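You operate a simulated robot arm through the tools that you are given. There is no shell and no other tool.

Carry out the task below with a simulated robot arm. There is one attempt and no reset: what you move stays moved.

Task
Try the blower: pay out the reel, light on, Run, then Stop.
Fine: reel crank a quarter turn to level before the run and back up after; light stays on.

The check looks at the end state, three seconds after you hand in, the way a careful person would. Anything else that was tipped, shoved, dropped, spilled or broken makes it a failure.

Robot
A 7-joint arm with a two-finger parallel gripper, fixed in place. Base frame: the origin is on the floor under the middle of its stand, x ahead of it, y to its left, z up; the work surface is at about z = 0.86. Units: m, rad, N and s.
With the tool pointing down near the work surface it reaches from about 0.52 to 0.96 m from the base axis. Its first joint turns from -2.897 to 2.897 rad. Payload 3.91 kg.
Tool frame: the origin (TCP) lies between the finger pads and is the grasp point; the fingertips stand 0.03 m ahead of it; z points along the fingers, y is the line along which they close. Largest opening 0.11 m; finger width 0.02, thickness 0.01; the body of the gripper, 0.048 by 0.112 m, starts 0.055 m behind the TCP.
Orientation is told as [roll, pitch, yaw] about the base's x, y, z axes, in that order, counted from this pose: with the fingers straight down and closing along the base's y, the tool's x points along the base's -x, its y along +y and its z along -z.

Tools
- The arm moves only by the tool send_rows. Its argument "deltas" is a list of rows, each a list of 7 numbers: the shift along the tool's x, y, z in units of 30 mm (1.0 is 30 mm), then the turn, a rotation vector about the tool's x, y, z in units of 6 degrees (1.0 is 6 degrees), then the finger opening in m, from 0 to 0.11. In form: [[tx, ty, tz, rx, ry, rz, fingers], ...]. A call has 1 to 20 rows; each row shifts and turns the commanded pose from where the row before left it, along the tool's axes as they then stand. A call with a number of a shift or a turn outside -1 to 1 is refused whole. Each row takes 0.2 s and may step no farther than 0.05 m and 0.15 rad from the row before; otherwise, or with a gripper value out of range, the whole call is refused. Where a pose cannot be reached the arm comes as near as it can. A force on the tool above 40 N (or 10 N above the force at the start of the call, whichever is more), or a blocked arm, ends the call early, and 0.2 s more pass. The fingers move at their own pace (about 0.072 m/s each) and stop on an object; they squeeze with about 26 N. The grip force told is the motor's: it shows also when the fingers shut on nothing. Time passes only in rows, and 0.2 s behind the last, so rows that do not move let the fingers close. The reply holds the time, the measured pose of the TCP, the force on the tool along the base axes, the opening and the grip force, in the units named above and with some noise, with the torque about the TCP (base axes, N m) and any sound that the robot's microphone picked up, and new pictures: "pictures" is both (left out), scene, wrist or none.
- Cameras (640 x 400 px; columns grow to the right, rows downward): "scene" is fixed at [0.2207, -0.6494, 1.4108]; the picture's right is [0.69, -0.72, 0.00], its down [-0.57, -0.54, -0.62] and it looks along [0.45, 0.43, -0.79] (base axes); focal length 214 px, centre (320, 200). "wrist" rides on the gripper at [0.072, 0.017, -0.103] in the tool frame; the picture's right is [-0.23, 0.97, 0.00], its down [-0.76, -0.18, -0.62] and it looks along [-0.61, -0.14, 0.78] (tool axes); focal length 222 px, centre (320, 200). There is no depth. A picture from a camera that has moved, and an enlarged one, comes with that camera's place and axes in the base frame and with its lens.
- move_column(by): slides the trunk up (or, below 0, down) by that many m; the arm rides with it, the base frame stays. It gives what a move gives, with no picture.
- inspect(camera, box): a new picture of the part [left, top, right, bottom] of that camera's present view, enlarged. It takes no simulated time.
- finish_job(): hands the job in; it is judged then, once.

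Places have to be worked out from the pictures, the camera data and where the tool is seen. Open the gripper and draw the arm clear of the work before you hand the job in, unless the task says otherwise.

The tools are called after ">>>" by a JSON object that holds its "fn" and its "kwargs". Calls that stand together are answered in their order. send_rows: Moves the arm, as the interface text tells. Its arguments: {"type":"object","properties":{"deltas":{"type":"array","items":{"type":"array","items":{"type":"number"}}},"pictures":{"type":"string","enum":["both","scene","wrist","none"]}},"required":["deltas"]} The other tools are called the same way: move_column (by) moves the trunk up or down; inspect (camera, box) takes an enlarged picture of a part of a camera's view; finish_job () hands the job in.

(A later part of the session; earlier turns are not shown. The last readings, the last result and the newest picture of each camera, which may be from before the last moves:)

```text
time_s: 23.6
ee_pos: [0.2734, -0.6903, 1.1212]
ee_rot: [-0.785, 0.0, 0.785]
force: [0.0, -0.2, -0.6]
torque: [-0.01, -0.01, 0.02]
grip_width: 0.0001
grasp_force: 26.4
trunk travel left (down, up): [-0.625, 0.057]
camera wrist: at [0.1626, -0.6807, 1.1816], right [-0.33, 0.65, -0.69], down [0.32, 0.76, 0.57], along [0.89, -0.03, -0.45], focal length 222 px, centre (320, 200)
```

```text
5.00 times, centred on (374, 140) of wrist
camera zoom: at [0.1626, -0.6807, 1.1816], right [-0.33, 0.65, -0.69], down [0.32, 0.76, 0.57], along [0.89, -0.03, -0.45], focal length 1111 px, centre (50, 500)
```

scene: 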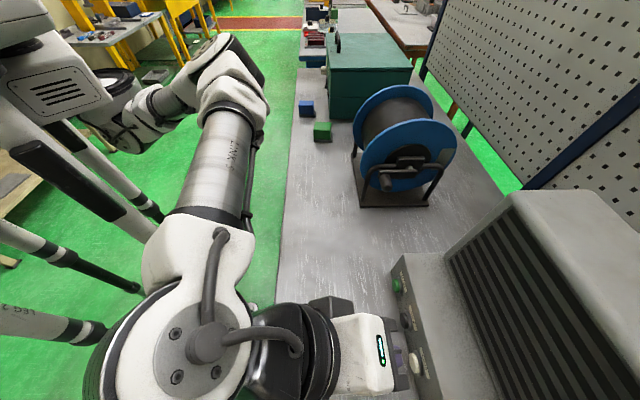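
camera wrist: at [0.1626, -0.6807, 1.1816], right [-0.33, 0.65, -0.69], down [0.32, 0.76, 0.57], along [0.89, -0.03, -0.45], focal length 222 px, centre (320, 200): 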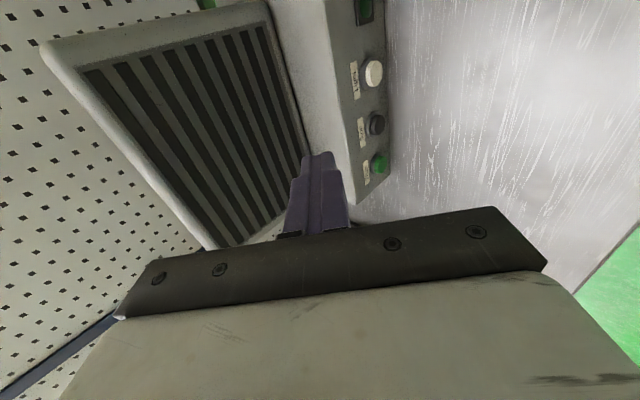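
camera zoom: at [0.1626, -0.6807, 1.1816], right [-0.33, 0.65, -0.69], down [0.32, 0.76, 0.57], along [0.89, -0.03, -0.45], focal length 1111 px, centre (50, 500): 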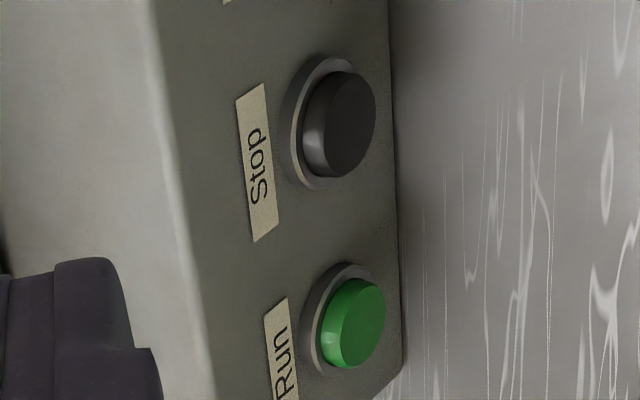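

Combining the views, the cap fronts lie at n ≈ 0.789 and z ≈ 0.906, with Light at l ≈ -0.296. I go down to a pre-press point about 30 mm short of the Light button.

>>> {"fn": "send_rows", "kwargs": {"deltas": [[0, 0.512, 0.842, 0, 0, 0, 0], [0, 0.512, 0.842, 0, 0, 0, 0], [0, 0.512, 0.842, 0, 0, 0, 0], [0, 0.512, 0.842, 0, 0, 0, 0], [0, 0.512, 0.842, 0, 0, 0, 0], [0, 0.512, 0.842, 0, 0, 0, 0], [0, 0.512, 0.842, 0, 0, 0, 0], [0, 0, 0, 0, 0, 0, 0]], "pictures": "both"}}

>>> {"fn": "inspect", "kwargs": {"camera": "wrist", "box": [230, 60, 470, 210]}}

>>> {"fn": "inspect", "kwargs": {"camera": "scene", "box": [320, 260, 480, 400]}}

```text
time_s: 25.4
ee_pos: [0.3078, -0.7246, 0.9197]
ee_rot: [-0.786, -0.001, 0.785]
force: [-0.3, -0.3, 0.3]
torque: [0.0, 0.0, 0.01]
grip_width: 0.0004
grasp_force: 26.1
trunk travel left (down, up): [-0.625, 0.057]
camera wrist: at [0.1965, -0.7149, 0.98], right [-0.33, 0.65, -0.69], down [0.32, 0.76, 0.57], along [0.89, -0.03, -0.45], focal length 222 px, centre (320, 200)
```

scene: 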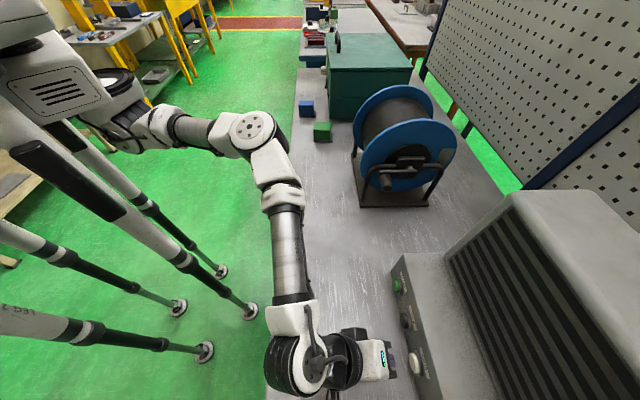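
wrist: 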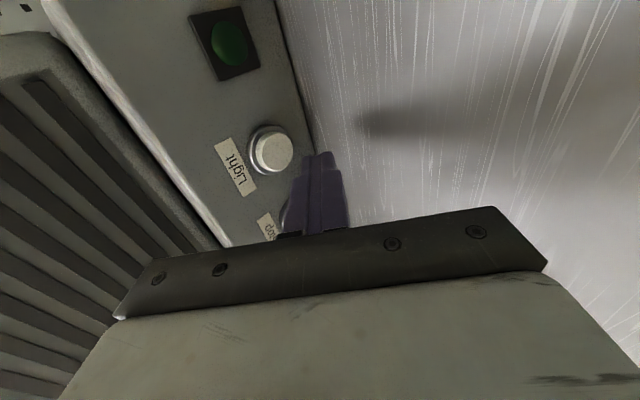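

```text
2.67 times, centred on (350, 135) of wrist
camera zoom: at [0.1965, -0.7149, 0.98], right [-0.33, 0.65, -0.69], down [0.32, 0.76, 0.57], along [0.89, -0.03, -0.45], focal length 592 px, centre (240, 373)
```

zoom: 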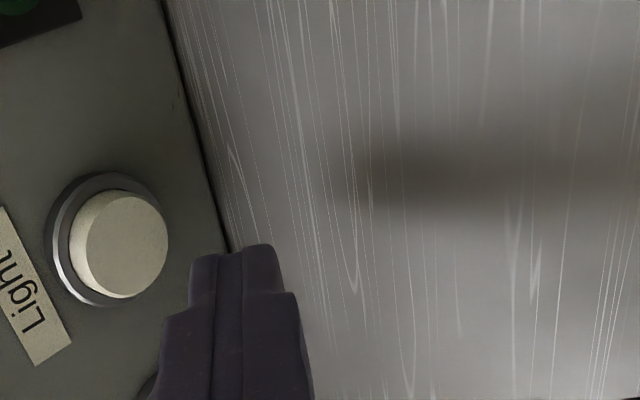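

```text
2.86 times, centred on (400, 330) of scene
camera zoom: at [0.2207, -0.6494, 1.4108], right [0.69, -0.72, 0.0], down [-0.57, -0.54, -0.62], along [0.45, 0.43, -0.79], focal length 613 px, centre (91, -171)
```

zoom: 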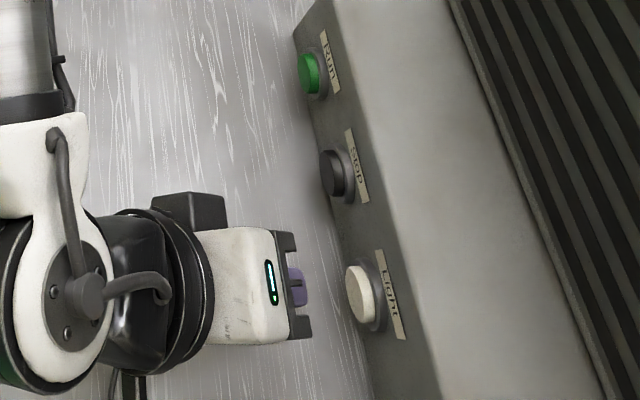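

The button measured from this pose is 4 mm further along -l and otherwise in line. I correct that and advance along +n: 24 mm fast, then in 2 mm rows to near contact.

>>> {"fn": "send_rows", "kwargs": {"deltas": [[0.147, 0, 0, 0, 0, 0, 0], [0, -0.1886, 0.1886, 0, 0, 0, 0], [0, -0.1886, 0.1886, 0, 0, 0, 0], [0, -0.1886, 0.1886, 0, 0, 0, 0], [0, -0.0471, 0.0471, 0, 0, 0, 0], [0, -0.0471, 0.0471, 0, 0, 0, 0], [0, 0, 0, 0, 0, 0, 0]], "pictures": "wrist"}}

>>> {"fn": "inspect", "kwargs": {"camera": "wrist", "box": [230, 60, 470, 210]}}

>>> {"fn": "inspect", "kwargs": {"camera": "scene", "box": [360, 320, 460, 400]}}

```text
time_s: 27.0
ee_pos: [0.3261, -0.7489, 0.9183]
ee_rot: [-0.785, -0.001, 0.785]
force: [-0.1, -0.4, 0.6]
torque: [-0.03, -0.01, 0.0]
grip_width: 0.0003
grasp_force: 26.4
trunk travel left (down, up): [-0.625, 0.057]
camera wrist: at [0.2136, -0.7382, 0.9798], right [-0.33, 0.65, -0.69], down [0.32, 0.76, 0.57], along [0.89, -0.03, -0.45], focal length 222 px, centre (320, 200)
```

wrist: 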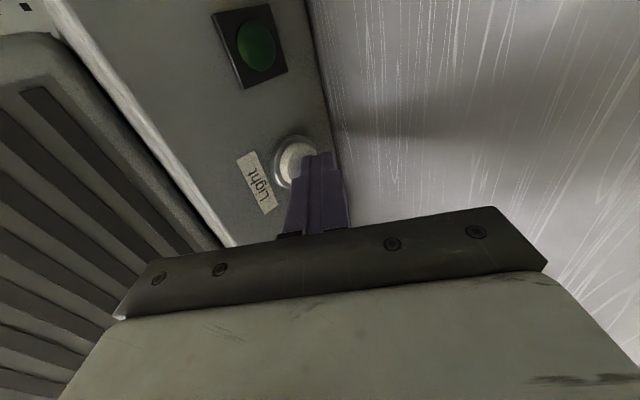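

```text
2.67 times, centred on (350, 135) of wrist
camera zoom: at [0.2136, -0.7382, 0.9798], right [-0.33, 0.65, -0.69], down [0.32, 0.76, 0.57], along [0.89, -0.03, -0.45], focal length 592 px, centre (240, 373)
```

zoom: 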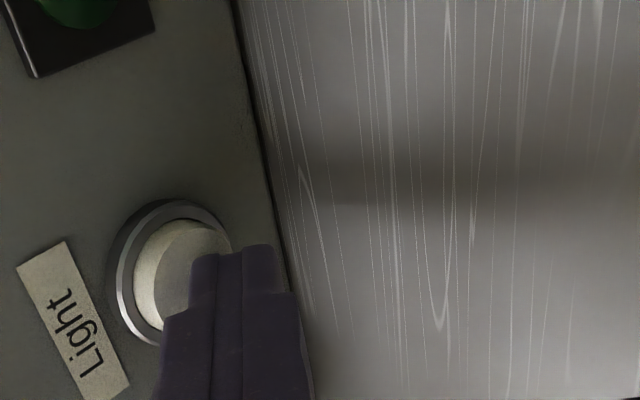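

```text
5.00 times, centred on (410, 360) of scene
camera zoom: at [0.2207, -0.6494, 1.4108], right [0.69, -0.72, 0.0], down [-0.57, -0.54, -0.62], along [0.45, 0.43, -0.79], focal length 1072 px, centre (-130, -600)
```

zoom: 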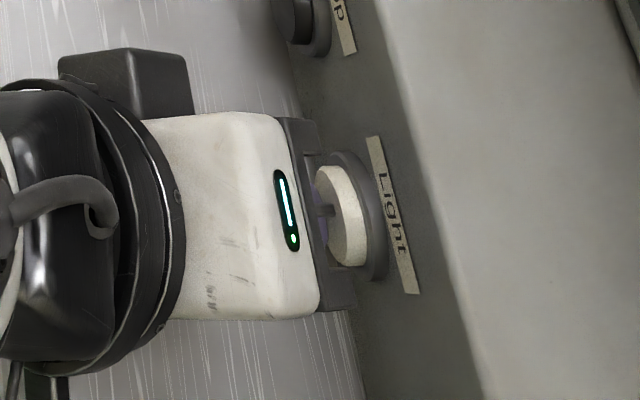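

The fingertip covers the Light cap and no contact is felt yet. I press on in 2 mm rows, watching force and sound.

>>> {"fn": "send_rows", "kwargs": {"deltas": [[0, -0.0471, 0.0471, 0, 0, 0, 0], [0, -0.0471, 0.0471, 0, 0, 0, 0], [0, 0, 0, 0, 0, 0, 0]], "pictures": "wrist"}}

```text
time_s: 27.8
ee_pos: [0.3272, -0.7503, 0.9202]
ee_rot: [-0.785, -0.001, 0.783]
force: [-1.6, 2.1, 0.1]
torque: [0.02, 0.02, 0.05]
grip_width: 0.0
grasp_force: 25.6
trunk travel left (down, up): [-0.625, 0.057]
heard: click
camera wrist: at [0.2162, -0.7409, 0.98], right [-0.33, 0.65, -0.69], down [0.32, 0.76, 0.57], along [0.89, -0.03, -0.45], focal length 222 px, centre (320, 200)
```

wrist: 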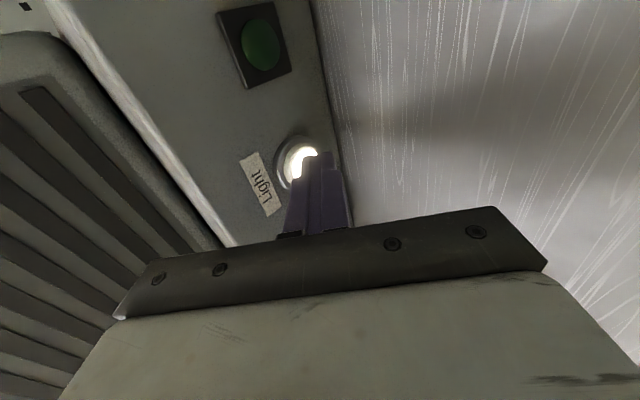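

A click was heard and the Light cap now glows. I back straight off and check that it stays lit.

>>> {"fn": "send_rows", "kwargs": {"deltas": [[0, 0.094, -0.094, 0, 0, 0, 0], [0, 0.236, -0.236, 0, 0, 0, 0], [0, 0.354, -0.354, 0, 0, 0, 0], [0, 0.354, -0.354, 0, 0, 0, 0], [0, 0, 0, 0, 0, 0, 0]], "pictures": "both"}}

>>> {"fn": "inspect", "kwargs": {"camera": "scene", "box": [340, 260, 480, 400]}}

```text
time_s: 29.0
ee_pos: [0.2956, -0.7197, 0.9198]
ee_rot: [-0.786, -0.001, 0.785]
force: [-0.5, 0.5, 0.1]
torque: [-0.01, -0.01, -0.01]
grip_width: 0.0001
grasp_force: 26.3
trunk travel left (down, up): [-0.625, 0.057]
camera wrist: at [0.1854, -0.7097, 0.9804], right [-0.33, 0.65, -0.69], down [0.32, 0.76, 0.57], along [0.89, -0.03, -0.45], focal length 222 px, centre (320, 200)
```

scene: 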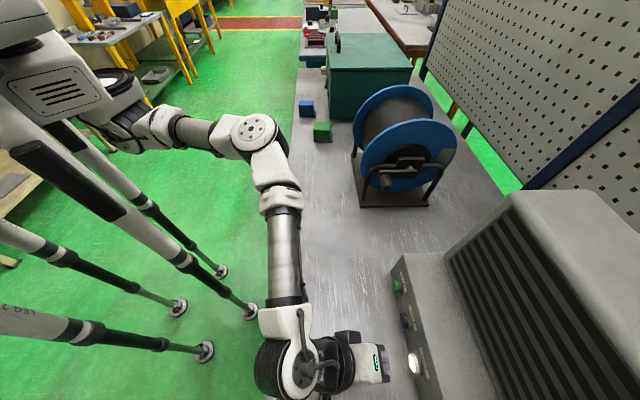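
wrist: 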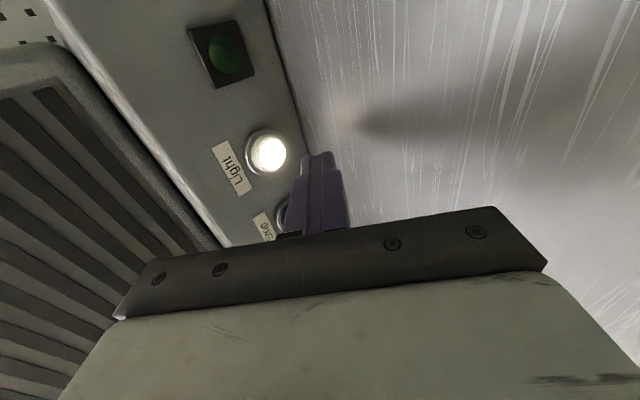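

```text
2.86 times, centred on (410, 330) of scene
camera zoom: at [0.2207, -0.6494, 1.4108], right [0.69, -0.72, 0.0], down [-0.57, -0.54, -0.62], along [0.45, 0.43, -0.79], focal length 613 px, centre (63, -171)
```

zoom: 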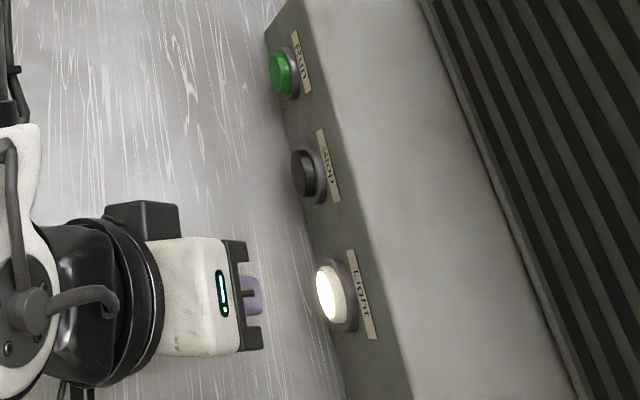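

Light is on and stays on. I slide sideways (about 43 mm clear of the panel) to line up with Run at l ≈ -0.158.

>>> {"fn": "send_rows", "kwargs": {"deltas": [[-0.946, 0, 0, 0, 0, 0, 0], [-0.946, 0, 0, 0, 0, 0, 0], [-0.946, 0, 0, 0, 0, 0, 0], [-0.946, 0, 0, 0, 0, 0, 0], [-0.946, 0, 0, 0, 0, 0, 0], [0, 0, 0, 0, 0, 0, 0]], "pictures": "both"}}

>>> {"fn": "inspect", "kwargs": {"camera": "wrist", "box": [200, 60, 440, 210]}}

>>> {"fn": "inspect", "kwargs": {"camera": "scene", "box": [340, 240, 460, 330]}}

```text
time_s: 30.4
ee_pos: [0.3974, -0.6187, 0.9194]
ee_rot: [-0.785, 0.001, 0.786]
force: [0.4, 0.3, 0.2]
torque: [-0.01, -0.02, 0.03]
grip_width: 0.0002
grasp_force: 25.7
trunk travel left (down, up): [-0.625, 0.057]
camera wrist: at [0.2859, -0.6098, 0.9802], right [-0.33, 0.65, -0.69], down [0.32, 0.76, 0.57], along [0.89, -0.03, -0.45], focal length 222 px, centre (320, 200)
```

scene: 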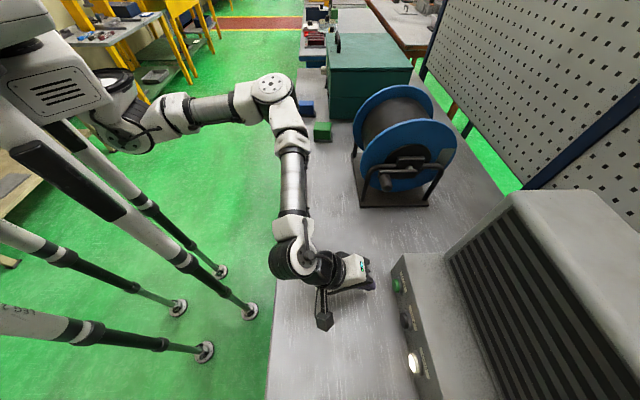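
wrist: 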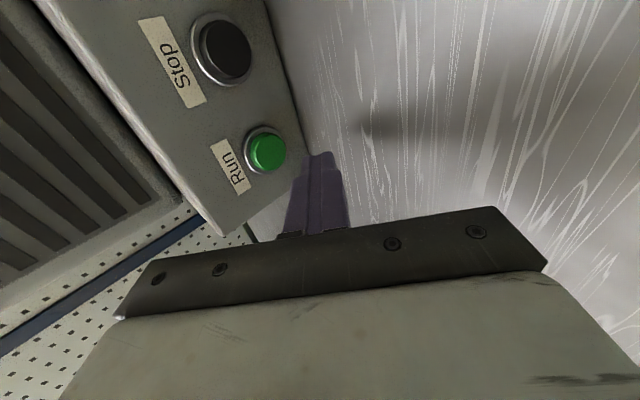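

```text
2.67 times, centred on (320, 135) of wrist
camera zoom: at [0.2859, -0.6098, 0.9802], right [-0.33, 0.65, -0.69], down [0.32, 0.76, 0.57], along [0.89, -0.03, -0.45], focal length 592 px, centre (320, 373)
```

zoom: 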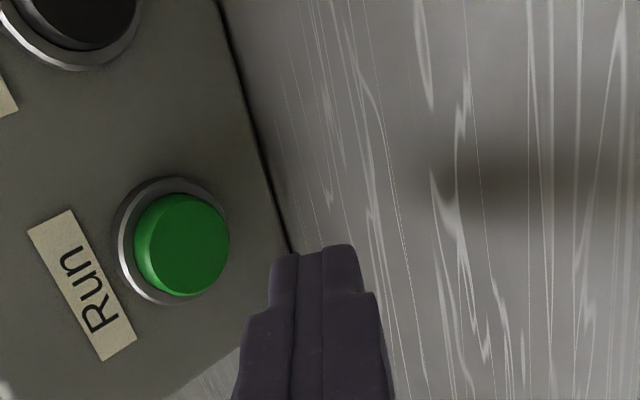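

```text
4.44 times, centred on (400, 285) of scene
camera zoom: at [0.2207, -0.6494, 1.4108], right [0.69, -0.72, 0.0], down [-0.57, -0.54, -0.62], along [0.45, 0.43, -0.79], focal length 953 px, centre (-36, -178)
```

zoom: 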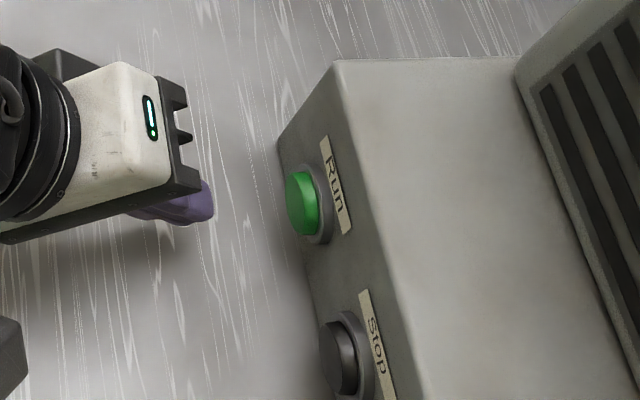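

Run lines up within about 1 mm of the tool line. I advance 40 mm, then press in 2 mm rows until the click.

>>> {"fn": "send_rows", "kwargs": {"deltas": [[0.04, -0.1886, 0.1886, 0, 0, 0, 0], [0, -0.1886, 0.1886, 0, 0, 0, 0], [0, -0.1886, 0.1886, 0, 0, 0, 0], [0, -0.1886, 0.1886, 0, 0, 0, 0], [0, -0.1886, 0.1886, 0, 0, 0, 0], [0, -0.0471, 0.0471, 0, 0, 0, 0], [0, -0.0471, 0.0471, 0, 0, 0, 0], [0, 0, 0, 0, 0, 0, 0]], "pictures": "both"}}

```text
time_s: 32.2
ee_pos: [0.4259, -0.652, 0.9203]
ee_rot: [-0.786, 0.0, 0.783]
force: [-2.5, 2.1, -1.1]
torque: [0.03, 0.06, 0.02]
grip_width: 0.0
grasp_force: 25.7
trunk travel left (down, up): [-0.625, 0.057]
heard: click
camera wrist: at [0.316, -0.6419, 0.9799], right [-0.33, 0.65, -0.69], down [0.32, 0.76, 0.57], along [0.89, -0.03, -0.45], focal length 222 px, centre (320, 200)
```

scene: 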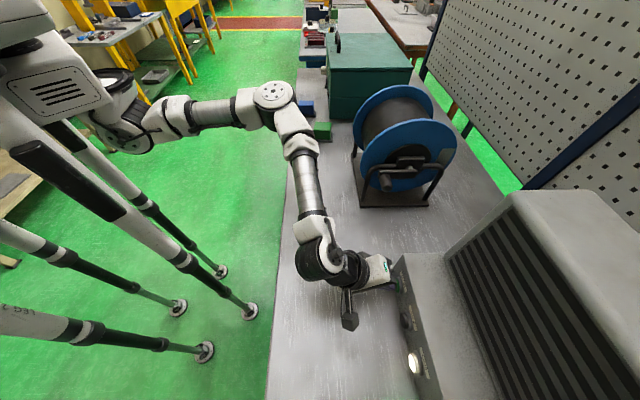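
wrist: 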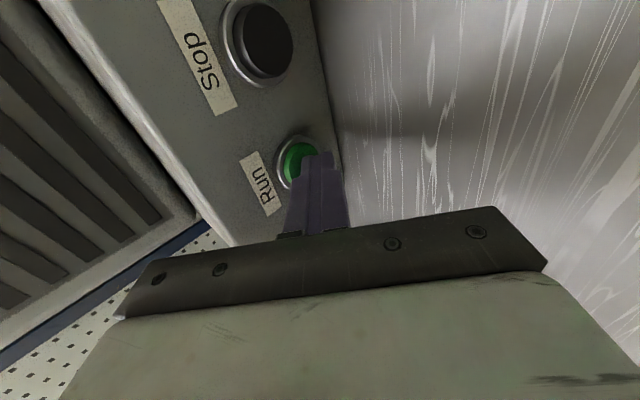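

A click was heard at Run. I back off and check for signs that the blower is running (indicator lamp, sound).

>>> {"fn": "send_rows", "kwargs": {"deltas": [[0, 0.094, -0.094, 0, 0, 0, 0], [0, 0.236, -0.236, 0, 0, 0, 0], [0, 0.354, -0.354, 0, 0, 0, 0], [0, 0.354, -0.354, 0, 0, 0, 0], [0, 0, 0, 0, 0, 0, 0]], "pictures": "both"}}

>>> {"fn": "inspect", "kwargs": {"camera": "scene", "box": [370, 240, 530, 400]}}

```text
time_s: 33.4
ee_pos: [0.3963, -0.6207, 0.9193]
ee_rot: [-0.785, -0.001, 0.785]
force: [0.9, -0.6, 0.2]
torque: [-0.03, 0.01, 0.0]
grip_width: 0.0
grasp_force: 25.9
trunk travel left (down, up): [-0.625, 0.057]
camera wrist: at [0.2851, -0.6102, 0.98], right [-0.33, 0.65, -0.69], down [0.32, 0.76, 0.57], along [0.89, -0.03, -0.45], focal length 222 px, centre (320, 200)
```

scene: 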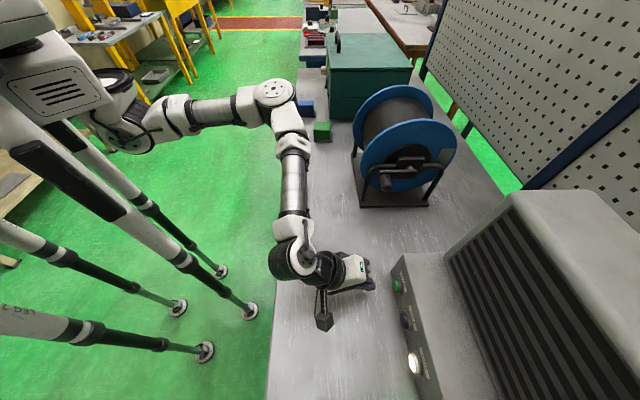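
wrist: 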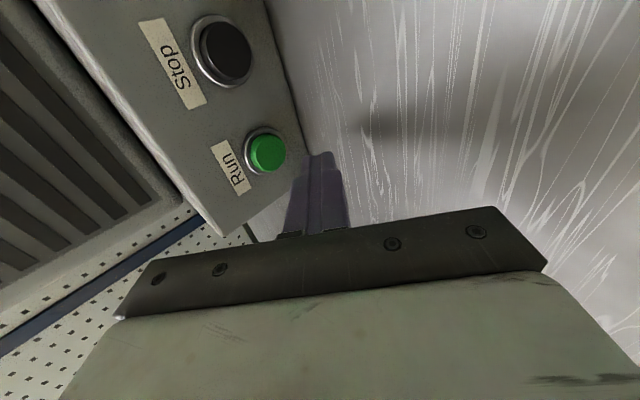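

```text
2.50 times, centred on (450, 320) of scene
camera zoom: at [0.2207, -0.6494, 1.4108], right [0.69, -0.72, 0.0], down [-0.57, -0.54, -0.62], along [0.45, 0.43, -0.79], focal length 536 px, centre (-5, -100)
```

zoom: 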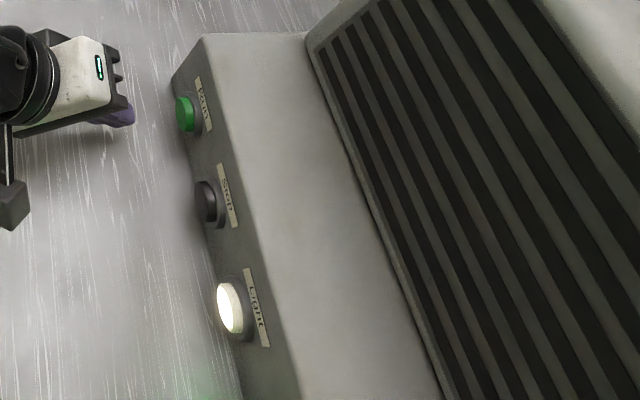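

A faint green glow has appeared on the table near the indicator lamp. I slide along (clear of the panel) so the wrist camera can see the lamp directly before pressing Stop.

>>> {"fn": "send_rows", "kwargs": {"deltas": [[0.94, 0, 0, 0, 0, 0, 0], [0.94, 0, 0, 0, 0, 0, 0], [0.94, 0, 0, 0, 0, 0, 0], [0.94, 0, 0, 0, 0, 0, 0], [0, 0, 0, 0, 0, 0, 0]], "pictures": "wrist"}}

```text
time_s: 34.6
ee_pos: [0.3165, -0.6991, 0.9196]
ee_rot: [-0.786, 0.0, 0.786]
force: [0.8, 0.1, -0.4]
torque: [0.03, -0.02, 0.0]
grip_width: 0.0
grasp_force: 25.8
trunk travel left (down, up): [-0.625, 0.057]
camera wrist: at [0.205, -0.6904, 0.9799], right [-0.33, 0.65, -0.69], down [0.32, 0.76, 0.57], along [0.89, -0.03, -0.45], focal length 222 px, centre (320, 200)
```

wrist: 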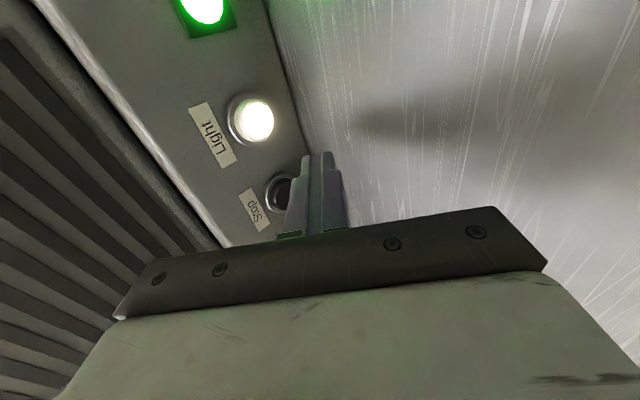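

The green lamp is bright, so the blower is running. I move back to line up with Stop (l ≈ -0.228).

>>> {"fn": "send_rows", "kwargs": {"deltas": [[-0.7, 0, 0, 0, 0, 0, 0], [-0.7, 0, 0, 0, 0, 0, 0], [0, 0, 0, 0, 0, 0, 0]], "pictures": "wrist"}}

>>> {"fn": "inspect", "kwargs": {"camera": "wrist", "box": [200, 60, 440, 210]}}

```text
time_s: 35.4
ee_pos: [0.3458, -0.6703, 0.9191]
ee_rot: [-0.785, 0.001, 0.784]
force: [0.4, 0.4, -0.1]
torque: [0.03, 0.01, 0.0]
grip_width: 0.0
grasp_force: 26.3
trunk travel left (down, up): [-0.625, 0.057]
camera wrist: at [0.2348, -0.6602, 0.9798], right [-0.33, 0.65, -0.69], down [0.32, 0.76, 0.57], along [0.89, -0.03, -0.45], focal length 222 px, centre (320, 200)
```

wrist: 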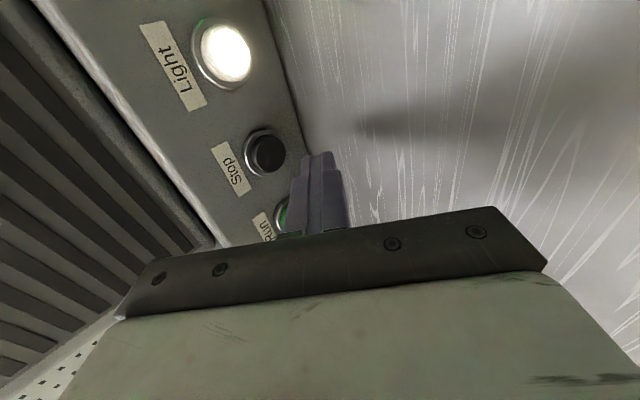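

```text
2.67 times, centred on (320, 135) of wrist
camera zoom: at [0.2348, -0.6602, 0.9798], right [-0.33, 0.65, -0.69], down [0.32, 0.76, 0.57], along [0.89, -0.03, -0.45], focal length 592 px, centre (320, 373)
```

zoom: 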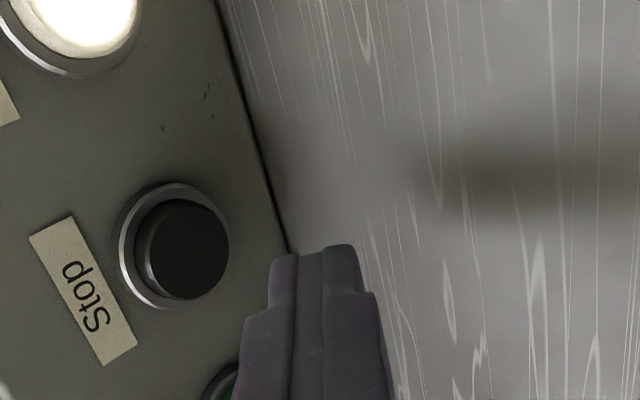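

Stop sits at the same image point as Run did before its press. I use the same approach and press in 2 mm rows.

>>> {"fn": "send_rows", "kwargs": {"deltas": [[0.0, -0.1886, 0.1886, 0, 0, 0, 0], [0, -0.1886, 0.1886, 0, 0, 0, 0], [0, -0.1886, 0.1886, 0, 0, 0, 0], [0, -0.1886, 0.1886, 0, 0, 0, 0], [0, -0.1886, 0.1886, 0, 0, 0, 0], [0, -0.0471, 0.0471, 0, 0, 0, 0], [0, -0.0471, 0.0471, 0, 0, 0, 0], [0, 0, 0, 0, 0, 0, 0]], "pictures": "both"}}

```text
time_s: 37.2
ee_pos: [0.3769, -0.7016, 0.9194]
ee_rot: [-0.787, 0.0, 0.784]
force: [-2.4, 2.7, 0.0]
torque: [0.02, -0.02, 0.03]
grip_width: 0.0
grasp_force: 25.9
trunk travel left (down, up): [-0.625, 0.057]
heard: click
camera wrist: at [0.266, -0.6917, 0.9801], right [-0.33, 0.65, -0.69], down [0.32, 0.76, 0.57], along [0.89, -0.03, -0.45], focal length 222 px, centre (320, 200)
```

scene: 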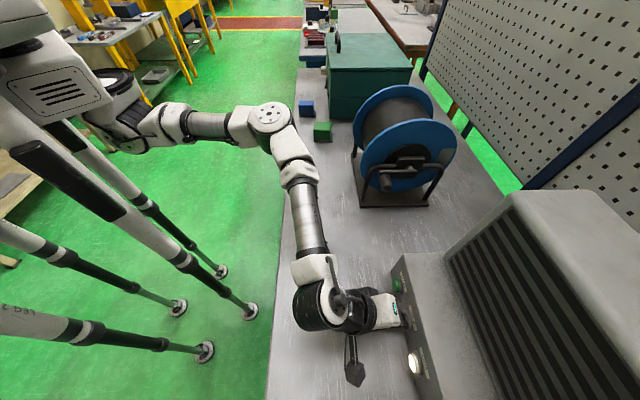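
wrist: 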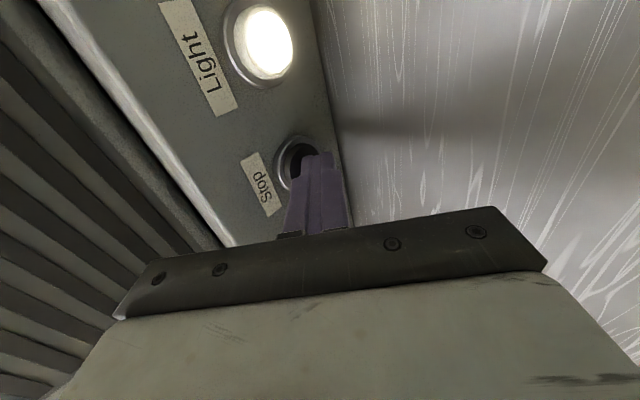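

Click heard at Stop and the Light is still on. I back off and shift toward the indicator to confirm that the green lamp has gone out.

>>> {"fn": "send_rows", "kwargs": {"deltas": [[0, 0.094, -0.094, 0, 0, 0, 0], [0, 0.236, -0.236, 0, 0, 0, 0], [0, 0.354, -0.354, 0, 0, 0, 0], [0, 0.354, -0.354, 0, 0, 0, 0], [0.75, 0, 0, 0, 0, 0, 0], [0.75, 0, 0, 0, 0, 0, 0], [0, 0, 0, 0, 0, 0, 0]], "pictures": "both"}}

```text
time_s: 38.8
ee_pos: [0.3146, -0.703, 0.9201]
ee_rot: [-0.785, 0.0, 0.786]
force: [-0.3, 0.1, 0.0]
torque: [-0.01, -0.02, -0.01]
grip_width: 0.0003
grasp_force: 25.9
trunk travel left (down, up): [-0.625, 0.057]
camera wrist: at [0.2032, -0.6931, 0.98], right [-0.33, 0.65, -0.69], down [0.32, 0.76, 0.57], along [0.89, -0.03, -0.45], focal length 222 px, centre (320, 200)
```

scene: 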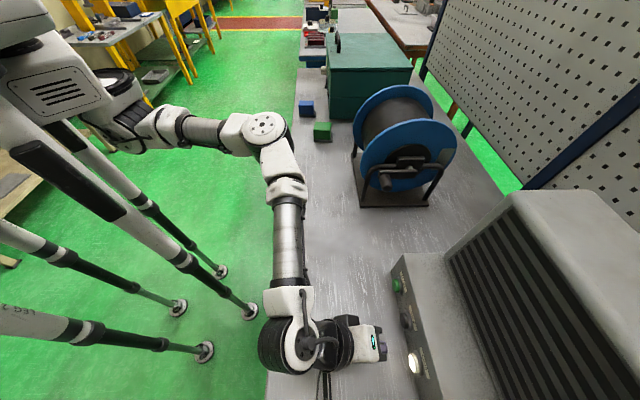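
wrist: 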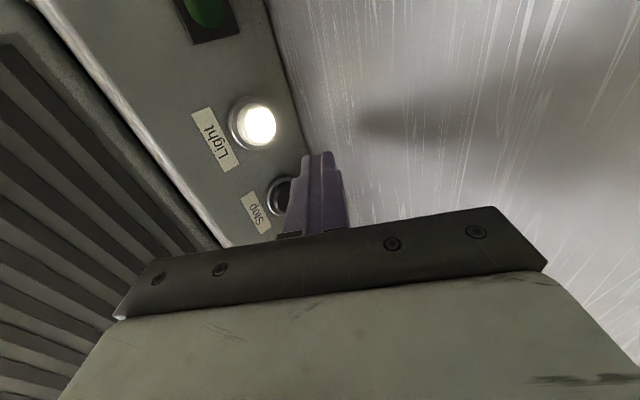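

The green lamp is out and the Light is still on. I rise along the same path and return sideways to the crank's pre-grasp pose.

>>> {"fn": "send_rows", "kwargs": {"deltas": [[0, -0.549, -0.805, 0, 0, 0, 0], [0, -0.549, -0.805, 0, 0, 0, 0], [0, -0.549, -0.805, 0, 0, 0, 0], [0, -0.549, -0.805, 0, 0, 0, 0], [0, -0.549, -0.805, 0, 0, 0, 0], [0, -0.549, -0.805, 0, 0, 0, 0], [0, -0.549, -0.805, 0, 0, 0, 0], [-0.921, 0, 0, 0, 0, 0, 0], [-0.921, 0, 0, 0, 0, 0, 0], [-0.921, 0, 0, 0, 0, 0, 0], [-0.921, 0, 0, 0, 0, 0, 0], [-0.921, 0, 0, 0, 0, 0, 0], [-0.921, 0, 0, 0, 0, 0, 0], [-0.921, 0, 0, 0, 0, 0, 0], [-0.921, 0, 0, 0, 0, 0, 0], [-0.921, 0, 0, 0, 0, 0, 0], [-0.921, 0, 0, 0, 0, 0, 0.02], [-0.921, 0, 0, 0, 0, 0, 0.04], [-0.921, 0, 0, 0, 0, 0, 0.06], [0, 0, 0, 0, 0, 0, 0.06]], "pictures": "both"}}

>>> {"fn": "inspect", "kwargs": {"camera": "wrist", "box": [230, 60, 430, 185]}}

>>> {"fn": "inspect", "kwargs": {"camera": "scene", "box": [350, 140, 446, 200]}}

```text
time_s: 43.0
ee_pos: [0.5219, -0.4413, 1.1215]
ee_rot: [-0.786, 0.0, 0.784]
force: [1.0, -0.5, 0.3]
torque: [-0.01, 0.02, 0.05]
grip_width: 0.06
grasp_force: 0.0
trunk travel left (down, up): [-0.625, 0.057]
camera wrist: at [0.4113, -0.4308, 1.1816], right [-0.33, 0.65, -0.69], down [0.32, 0.76, 0.57], along [0.89, -0.03, -0.45], focal length 222 px, centre (320, 200)
```

scene: 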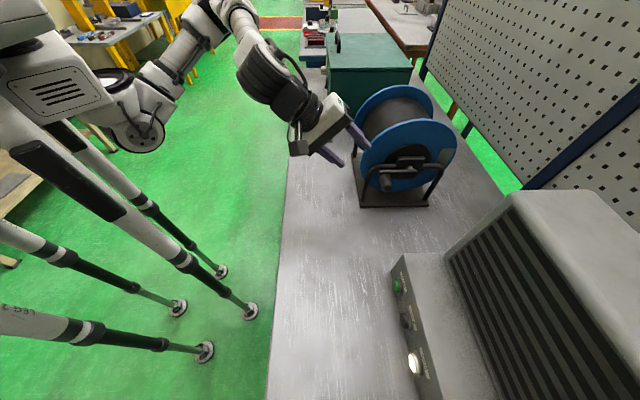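
wrist: 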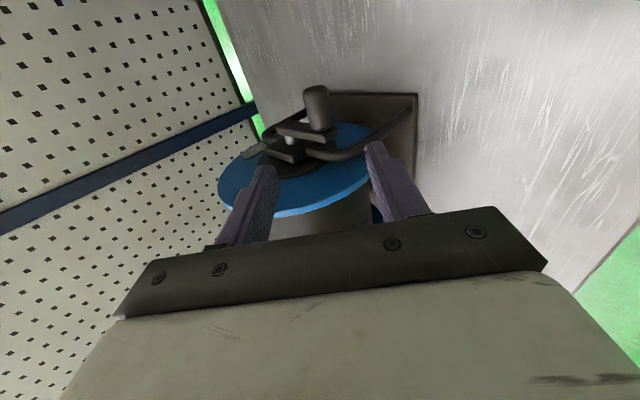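

```text
3.20 times, centred on (330, 122) of wrist
camera zoom: at [0.4113, -0.4308, 1.1816], right [-0.33, 0.65, -0.69], down [0.32, 0.76, 0.57], along [0.89, -0.03, -0.45], focal length 711 px, centre (288, 448)
```

zoom: 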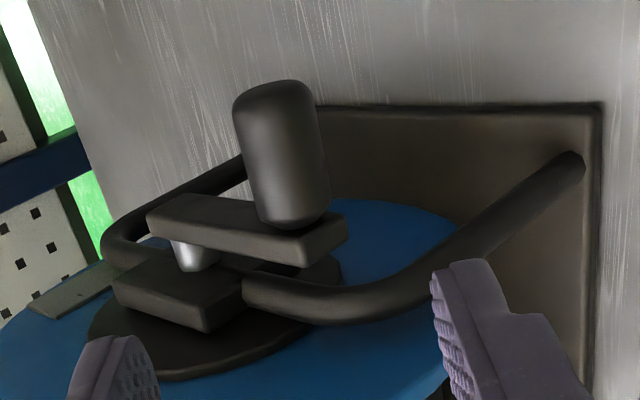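

```text
6.67 times, centred on (398, 170) of scene
camera zoom: at [0.2207, -0.6494, 1.4108], right [0.69, -0.72, 0.0], down [-0.57, -0.54, -0.62], along [0.45, 0.43, -0.79], focal length 1430 px, centre (-200, 400)
```

zoom: 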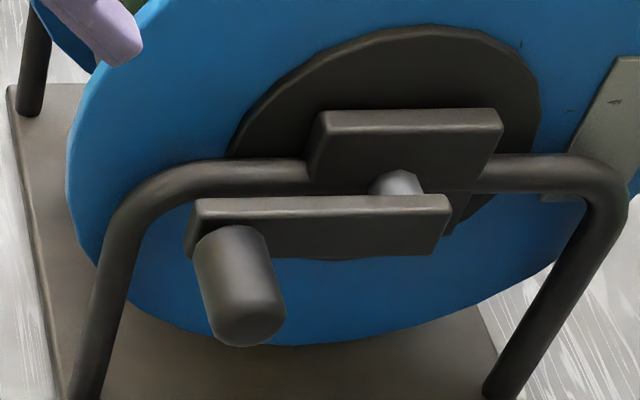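

The crank is still level. I slide the open fingers back over the handle and close to a loose cage.

>>> {"fn": "send_rows", "kwargs": {"deltas": [[0, 0.04, 0.84, 0, 0, 0, 0.06], [0, 0, 0.8, 0, 0, 0, 0.06], [0, 0, 0.8, 0, 0, 0, 0.06], [0, 0, 0.8, 0, 0, 0, 0.06], [0, 0, 0.8, 0, 0, 0, 0.06], [0, 0, 0.8, 0, 0, 0, 0.06], [0, 0, 0, 0, 0, 0, 0.045], [0, 0, 0, 0, 0, 0, 0.03], [0, 0, 0, 0, 0, 0, 0.03], [0, 0, 0, 0, 0, 0, 0.03]], "pictures": "wrist"}}

>>> {"fn": "inspect", "kwargs": {"camera": "wrist", "box": [240, 100, 480, 250]}}

```text
time_s: 45.2
ee_pos: [0.5937, -0.5133, 1.0173]
ee_rot: [-0.786, -0.001, 0.787]
force: [2.0, -3.2, 2.4]
torque: [-0.01, 0.01, -0.12]
grip_width: 0.0325
grasp_force: 2.5
trunk travel left (down, up): [-0.625, 0.057]
camera wrist: at [0.4828, -0.5039, 1.0777], right [-0.33, 0.65, -0.69], down [0.32, 0.76, 0.57], along [0.89, -0.03, -0.45], focal length 222 px, centre (320, 200)
```

wrist: 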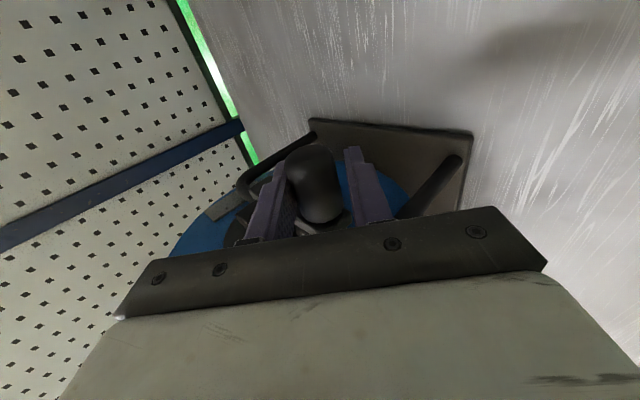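

```text
2.67 times, centred on (360, 175) of wrist
camera zoom: at [0.4828, -0.5039, 1.0777], right [-0.33, 0.65, -0.69], down [0.32, 0.76, 0.57], along [0.89, -0.03, -0.45], focal length 592 px, centre (213, 267)
```

zoom: 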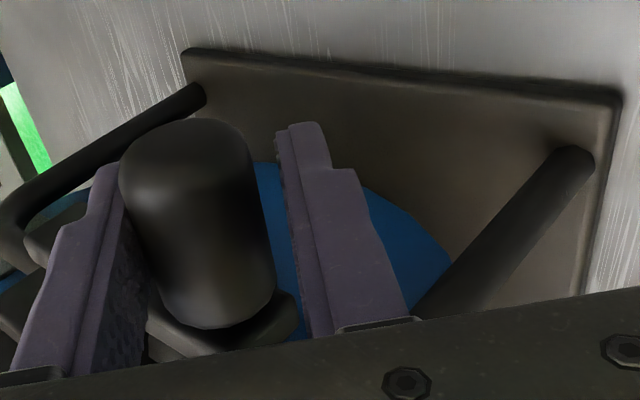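

The handle rests against the upper finger. I take up the slack and lift the crank along the reverse arc to about 40° from up.

>>> {"fn": "send_rows", "kwargs": {"deltas": [[0, -0.1, 0, 0, 0, 0, 0.029], [0, -0.15, -0.14, 0, 0, 0, 0.029], [0, -0.165, -0.125, 0, 0, 0, 0.029], [0, -0.175, -0.105, 0, 0, 0, 0.029], [0, -0.18, -0.1, 0, 0, 0, 0.029], [0, -0.19, -0.075, 0, 0, 0, 0.029], [0, -0.195, -0.065, 0, 0, 0, 0.029], [0, -0.2, -0.045, 0, 0, 0, 0.029], [0, -0.205, -0.025, 0, 0, 0, 0.029], [0, -0.206, -0.01, 0, 0, 0, 0.029], [0, -0.206, 0.01, 0, 0, 0, 0.029], [0, 0, 0, 0, 0, 0, 0.029]], "pictures": "both"}}

>>> {"fn": "inspect", "kwargs": {"camera": "wrist", "box": [240, 100, 480, 250]}}

```text
time_s: 47.8
ee_pos: [0.6127, -0.5334, 1.0739]
ee_rot: [-0.787, -0.001, 0.786]
force: [-1.2, 0.9, -0.8]
torque: [-0.02, -0.03, -0.02]
grip_width: 0.0301
grasp_force: 1.0
trunk travel left (down, up): [-0.625, 0.057]
camera wrist: at [0.5028, -0.5231, 1.1345], right [-0.33, 0.65, -0.69], down [0.32, 0.76, 0.57], along [0.89, -0.03, -0.45], focal length 222 px, centre (320, 200)
```

scene: 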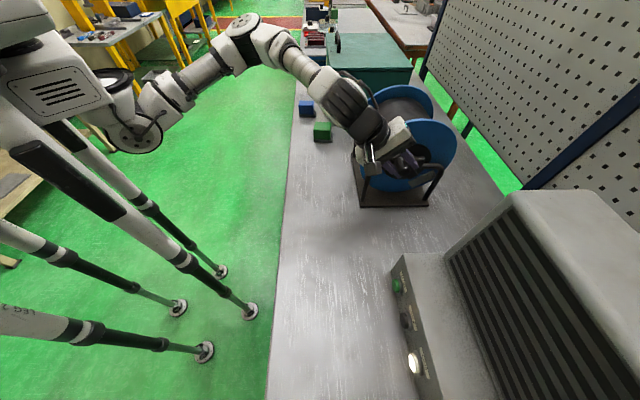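
wrist: 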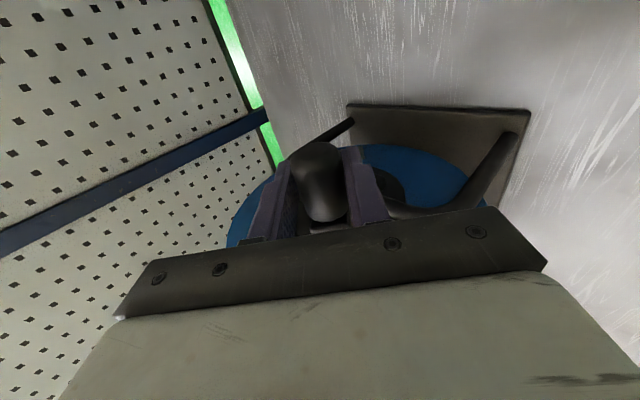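

```text
2.67 times, centred on (360, 175) of wrist
camera zoom: at [0.5028, -0.5231, 1.1345], right [-0.33, 0.65, -0.69], down [0.32, 0.76, 0.57], along [0.89, -0.03, -0.45], focal length 592 px, centre (213, 267)
```

zoom: 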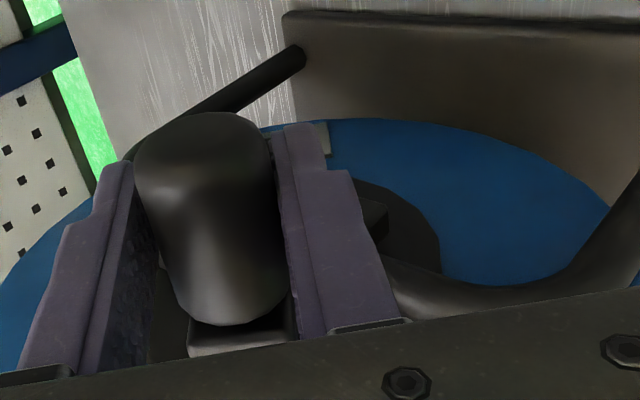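

The crank follows, about 40° from up with ~1.5 N. I continue to about 5° from up and then check against the original picture.

>>> {"fn": "send_rows", "kwargs": {"deltas": [[0, -0.205, 0.025, 0, 0, 0, 0.029], [0, -0.2, 0.045, 0, 0, 0, 0.029], [0, -0.195, 0.065, 0, 0, 0, 0.029], [0, -0.19, 0.075, 0, 0, 0, 0.029], [0, -0.18, 0.1, 0, 0, 0, 0.029], [0, -0.18, 0.105, 0, 0, 0, 0.029], [0, -0.16, 0.13, 0, 0, 0, 0.029], [0, 0, 0, 0, 0, 0, 0.029]], "pictures": "both"}}

>>> {"fn": "inspect", "kwargs": {"camera": "wrist", "box": [240, 100, 480, 250]}}

>>> {"fn": "inspect", "kwargs": {"camera": "scene", "box": [370, 130, 450, 195]}}

```text
time_s: 49.6
ee_pos: [0.6407, -0.5616, 1.0901]
ee_rot: [-0.786, -0.001, 0.786]
force: [-1.3, 1.9, -1.3]
torque: [-0.04, 0.02, -0.02]
grip_width: 0.0302
grasp_force: 1.4
trunk travel left (down, up): [-0.625, 0.057]
camera wrist: at [0.53, -0.5513, 1.1504], right [-0.33, 0.65, -0.69], down [0.32, 0.76, 0.57], along [0.89, -0.03, -0.45], focal length 222 px, centre (320, 200)
```

scene: 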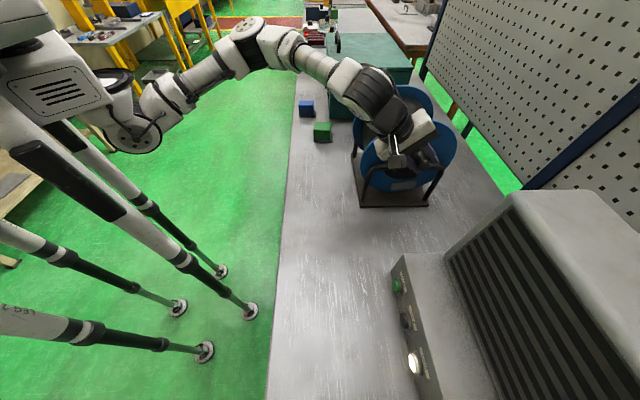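
wrist: 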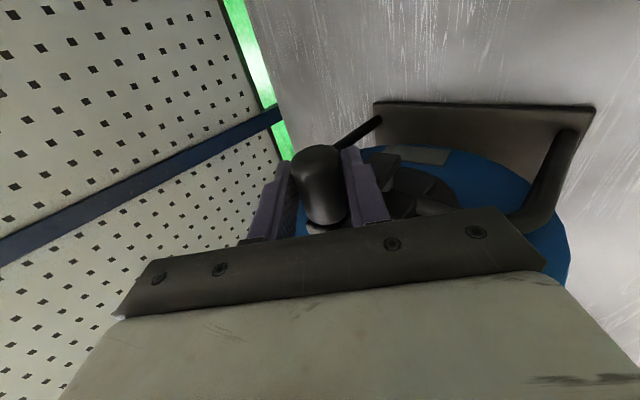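

```text
2.67 times, centred on (360, 175) of wrist
camera zoom: at [0.53, -0.5513, 1.1504], right [-0.33, 0.65, -0.69], down [0.32, 0.76, 0.57], along [0.89, -0.03, -0.45], focal length 592 px, centre (213, 267)
```

zoom: 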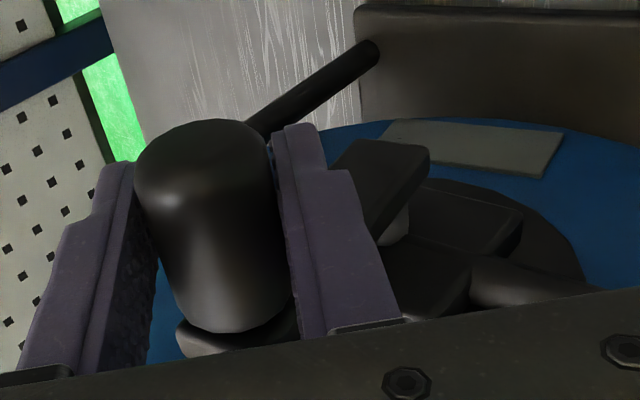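

```text
6.15 times, centred on (410, 162) of scene
camera zoom: at [0.2207, -0.6494, 1.4108], right [0.69, -0.72, 0.0], down [-0.57, -0.54, -0.62], along [0.45, 0.43, -0.79], focal length 1320 px, centre (-234, 431)
```

zoom: 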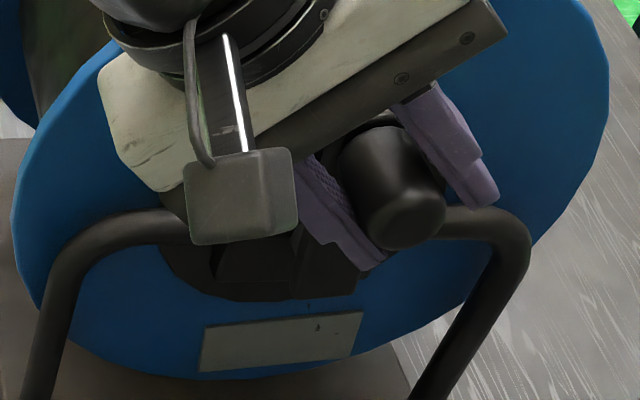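

The drum label's edge shows the crank is still about 5° short of up. I move the remaining ~5° and re-check.

>>> {"fn": "send_rows", "kwargs": {"deltas": [[0, -0.085, 0.07, 0, 0, 0, 0.029], [0, -0.085, 0.075, 0, 0, 0, 0.029], [0, 0, 0, 0, 0, 0, 0.029]], "pictures": "scene"}}

>>> {"fn": "inspect", "kwargs": {"camera": "scene", "box": [380, 172, 420, 197]}}

>>> {"fn": "inspect", "kwargs": {"camera": "scene", "box": [370, 130, 450, 195]}}

```text
time_s: 50.4
ee_pos: [0.6467, -0.566, 1.0897]
ee_rot: [-0.787, -0.001, 0.784]
force: [-2.1, 1.5, -2.1]
torque: [-0.04, 0.04, 0.01]
grip_width: 0.0306
grasp_force: 2.3
trunk travel left (down, up): [-0.625, 0.057]
```

scene: 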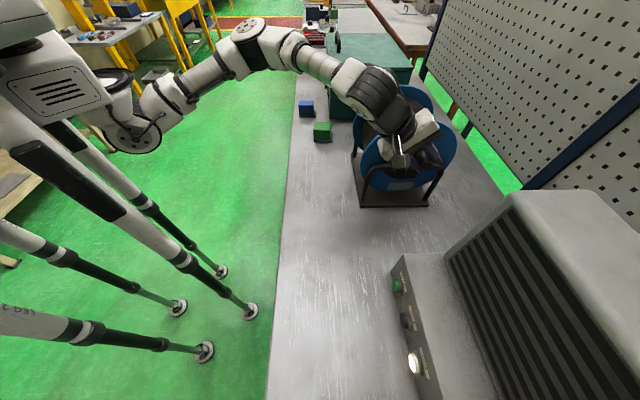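

```text
16.00 times, centred on (400, 184) of scene
camera zoom: at [0.2207, -0.6494, 1.4108], right [0.69, -0.72, 0.0], down [-0.57, -0.54, -0.62], along [0.45, 0.43, -0.79], focal length 3432 px, centre (-960, 448)
```

zoom: 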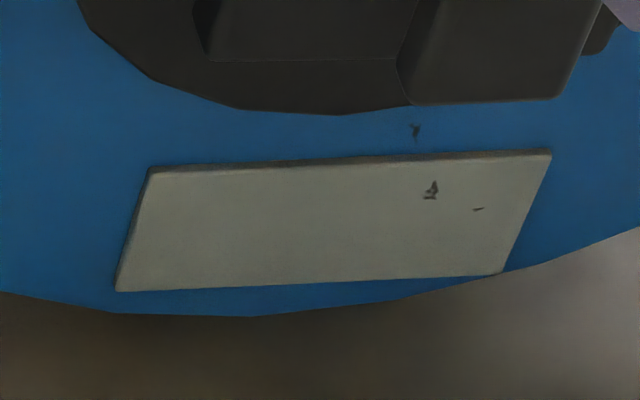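

```text
6.15 times, centred on (410, 162) of scene
camera zoom: at [0.2207, -0.6494, 1.4108], right [0.69, -0.72, 0.0], down [-0.57, -0.54, -0.62], along [0.45, 0.43, -0.79], focal length 1320 px, centre (-234, 431)
```

zoom: 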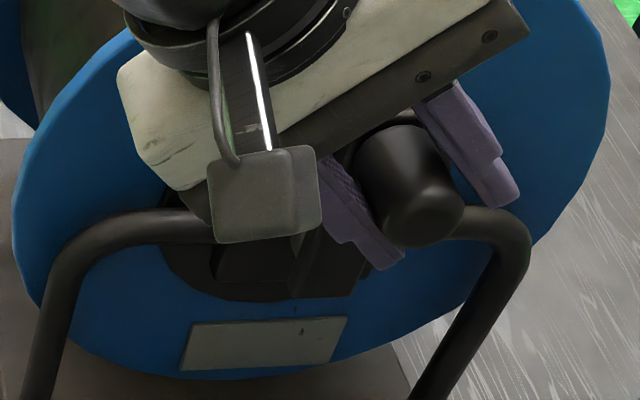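

The label is still about 2.5° short of its original place, so I nudge the crank 2.5° more.

>>> {"fn": "send_rows", "kwargs": {"deltas": [[0, -0.08, 0.068, 0, 0, 0, 0.029], [0, 0, 0, 0, 0, 0, 0.029]], "pictures": "none"}}

>>> {"fn": "inspect", "kwargs": {"camera": "scene", "box": [380, 172, 420, 197]}}

```text
time_s: 51.0
ee_pos: [0.6474, -0.5683, 1.0905]
ee_rot: [-0.785, 0.0, 0.785]
force: [-3.0, 0.9, -2.6]
torque: [-0.02, 0.03, 0.03]
grip_width: 0.0306
grasp_force: 1.4
trunk travel left (down, up): [-0.625, 0.057]
```

```text
16.00 times, centred on (400, 184) of scene
camera zoom: at [0.2207, -0.6494, 1.4108], right [0.69, -0.72, 0.0], down [-0.57, -0.54, -0.62], along [0.45, 0.43, -0.79], focal length 3432 px, centre (-960, 448)
```

zoom: 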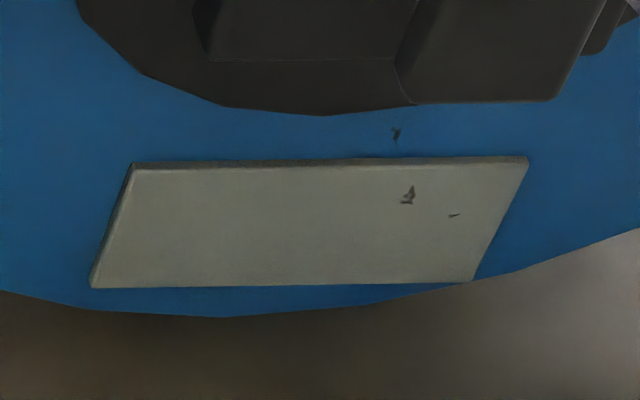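

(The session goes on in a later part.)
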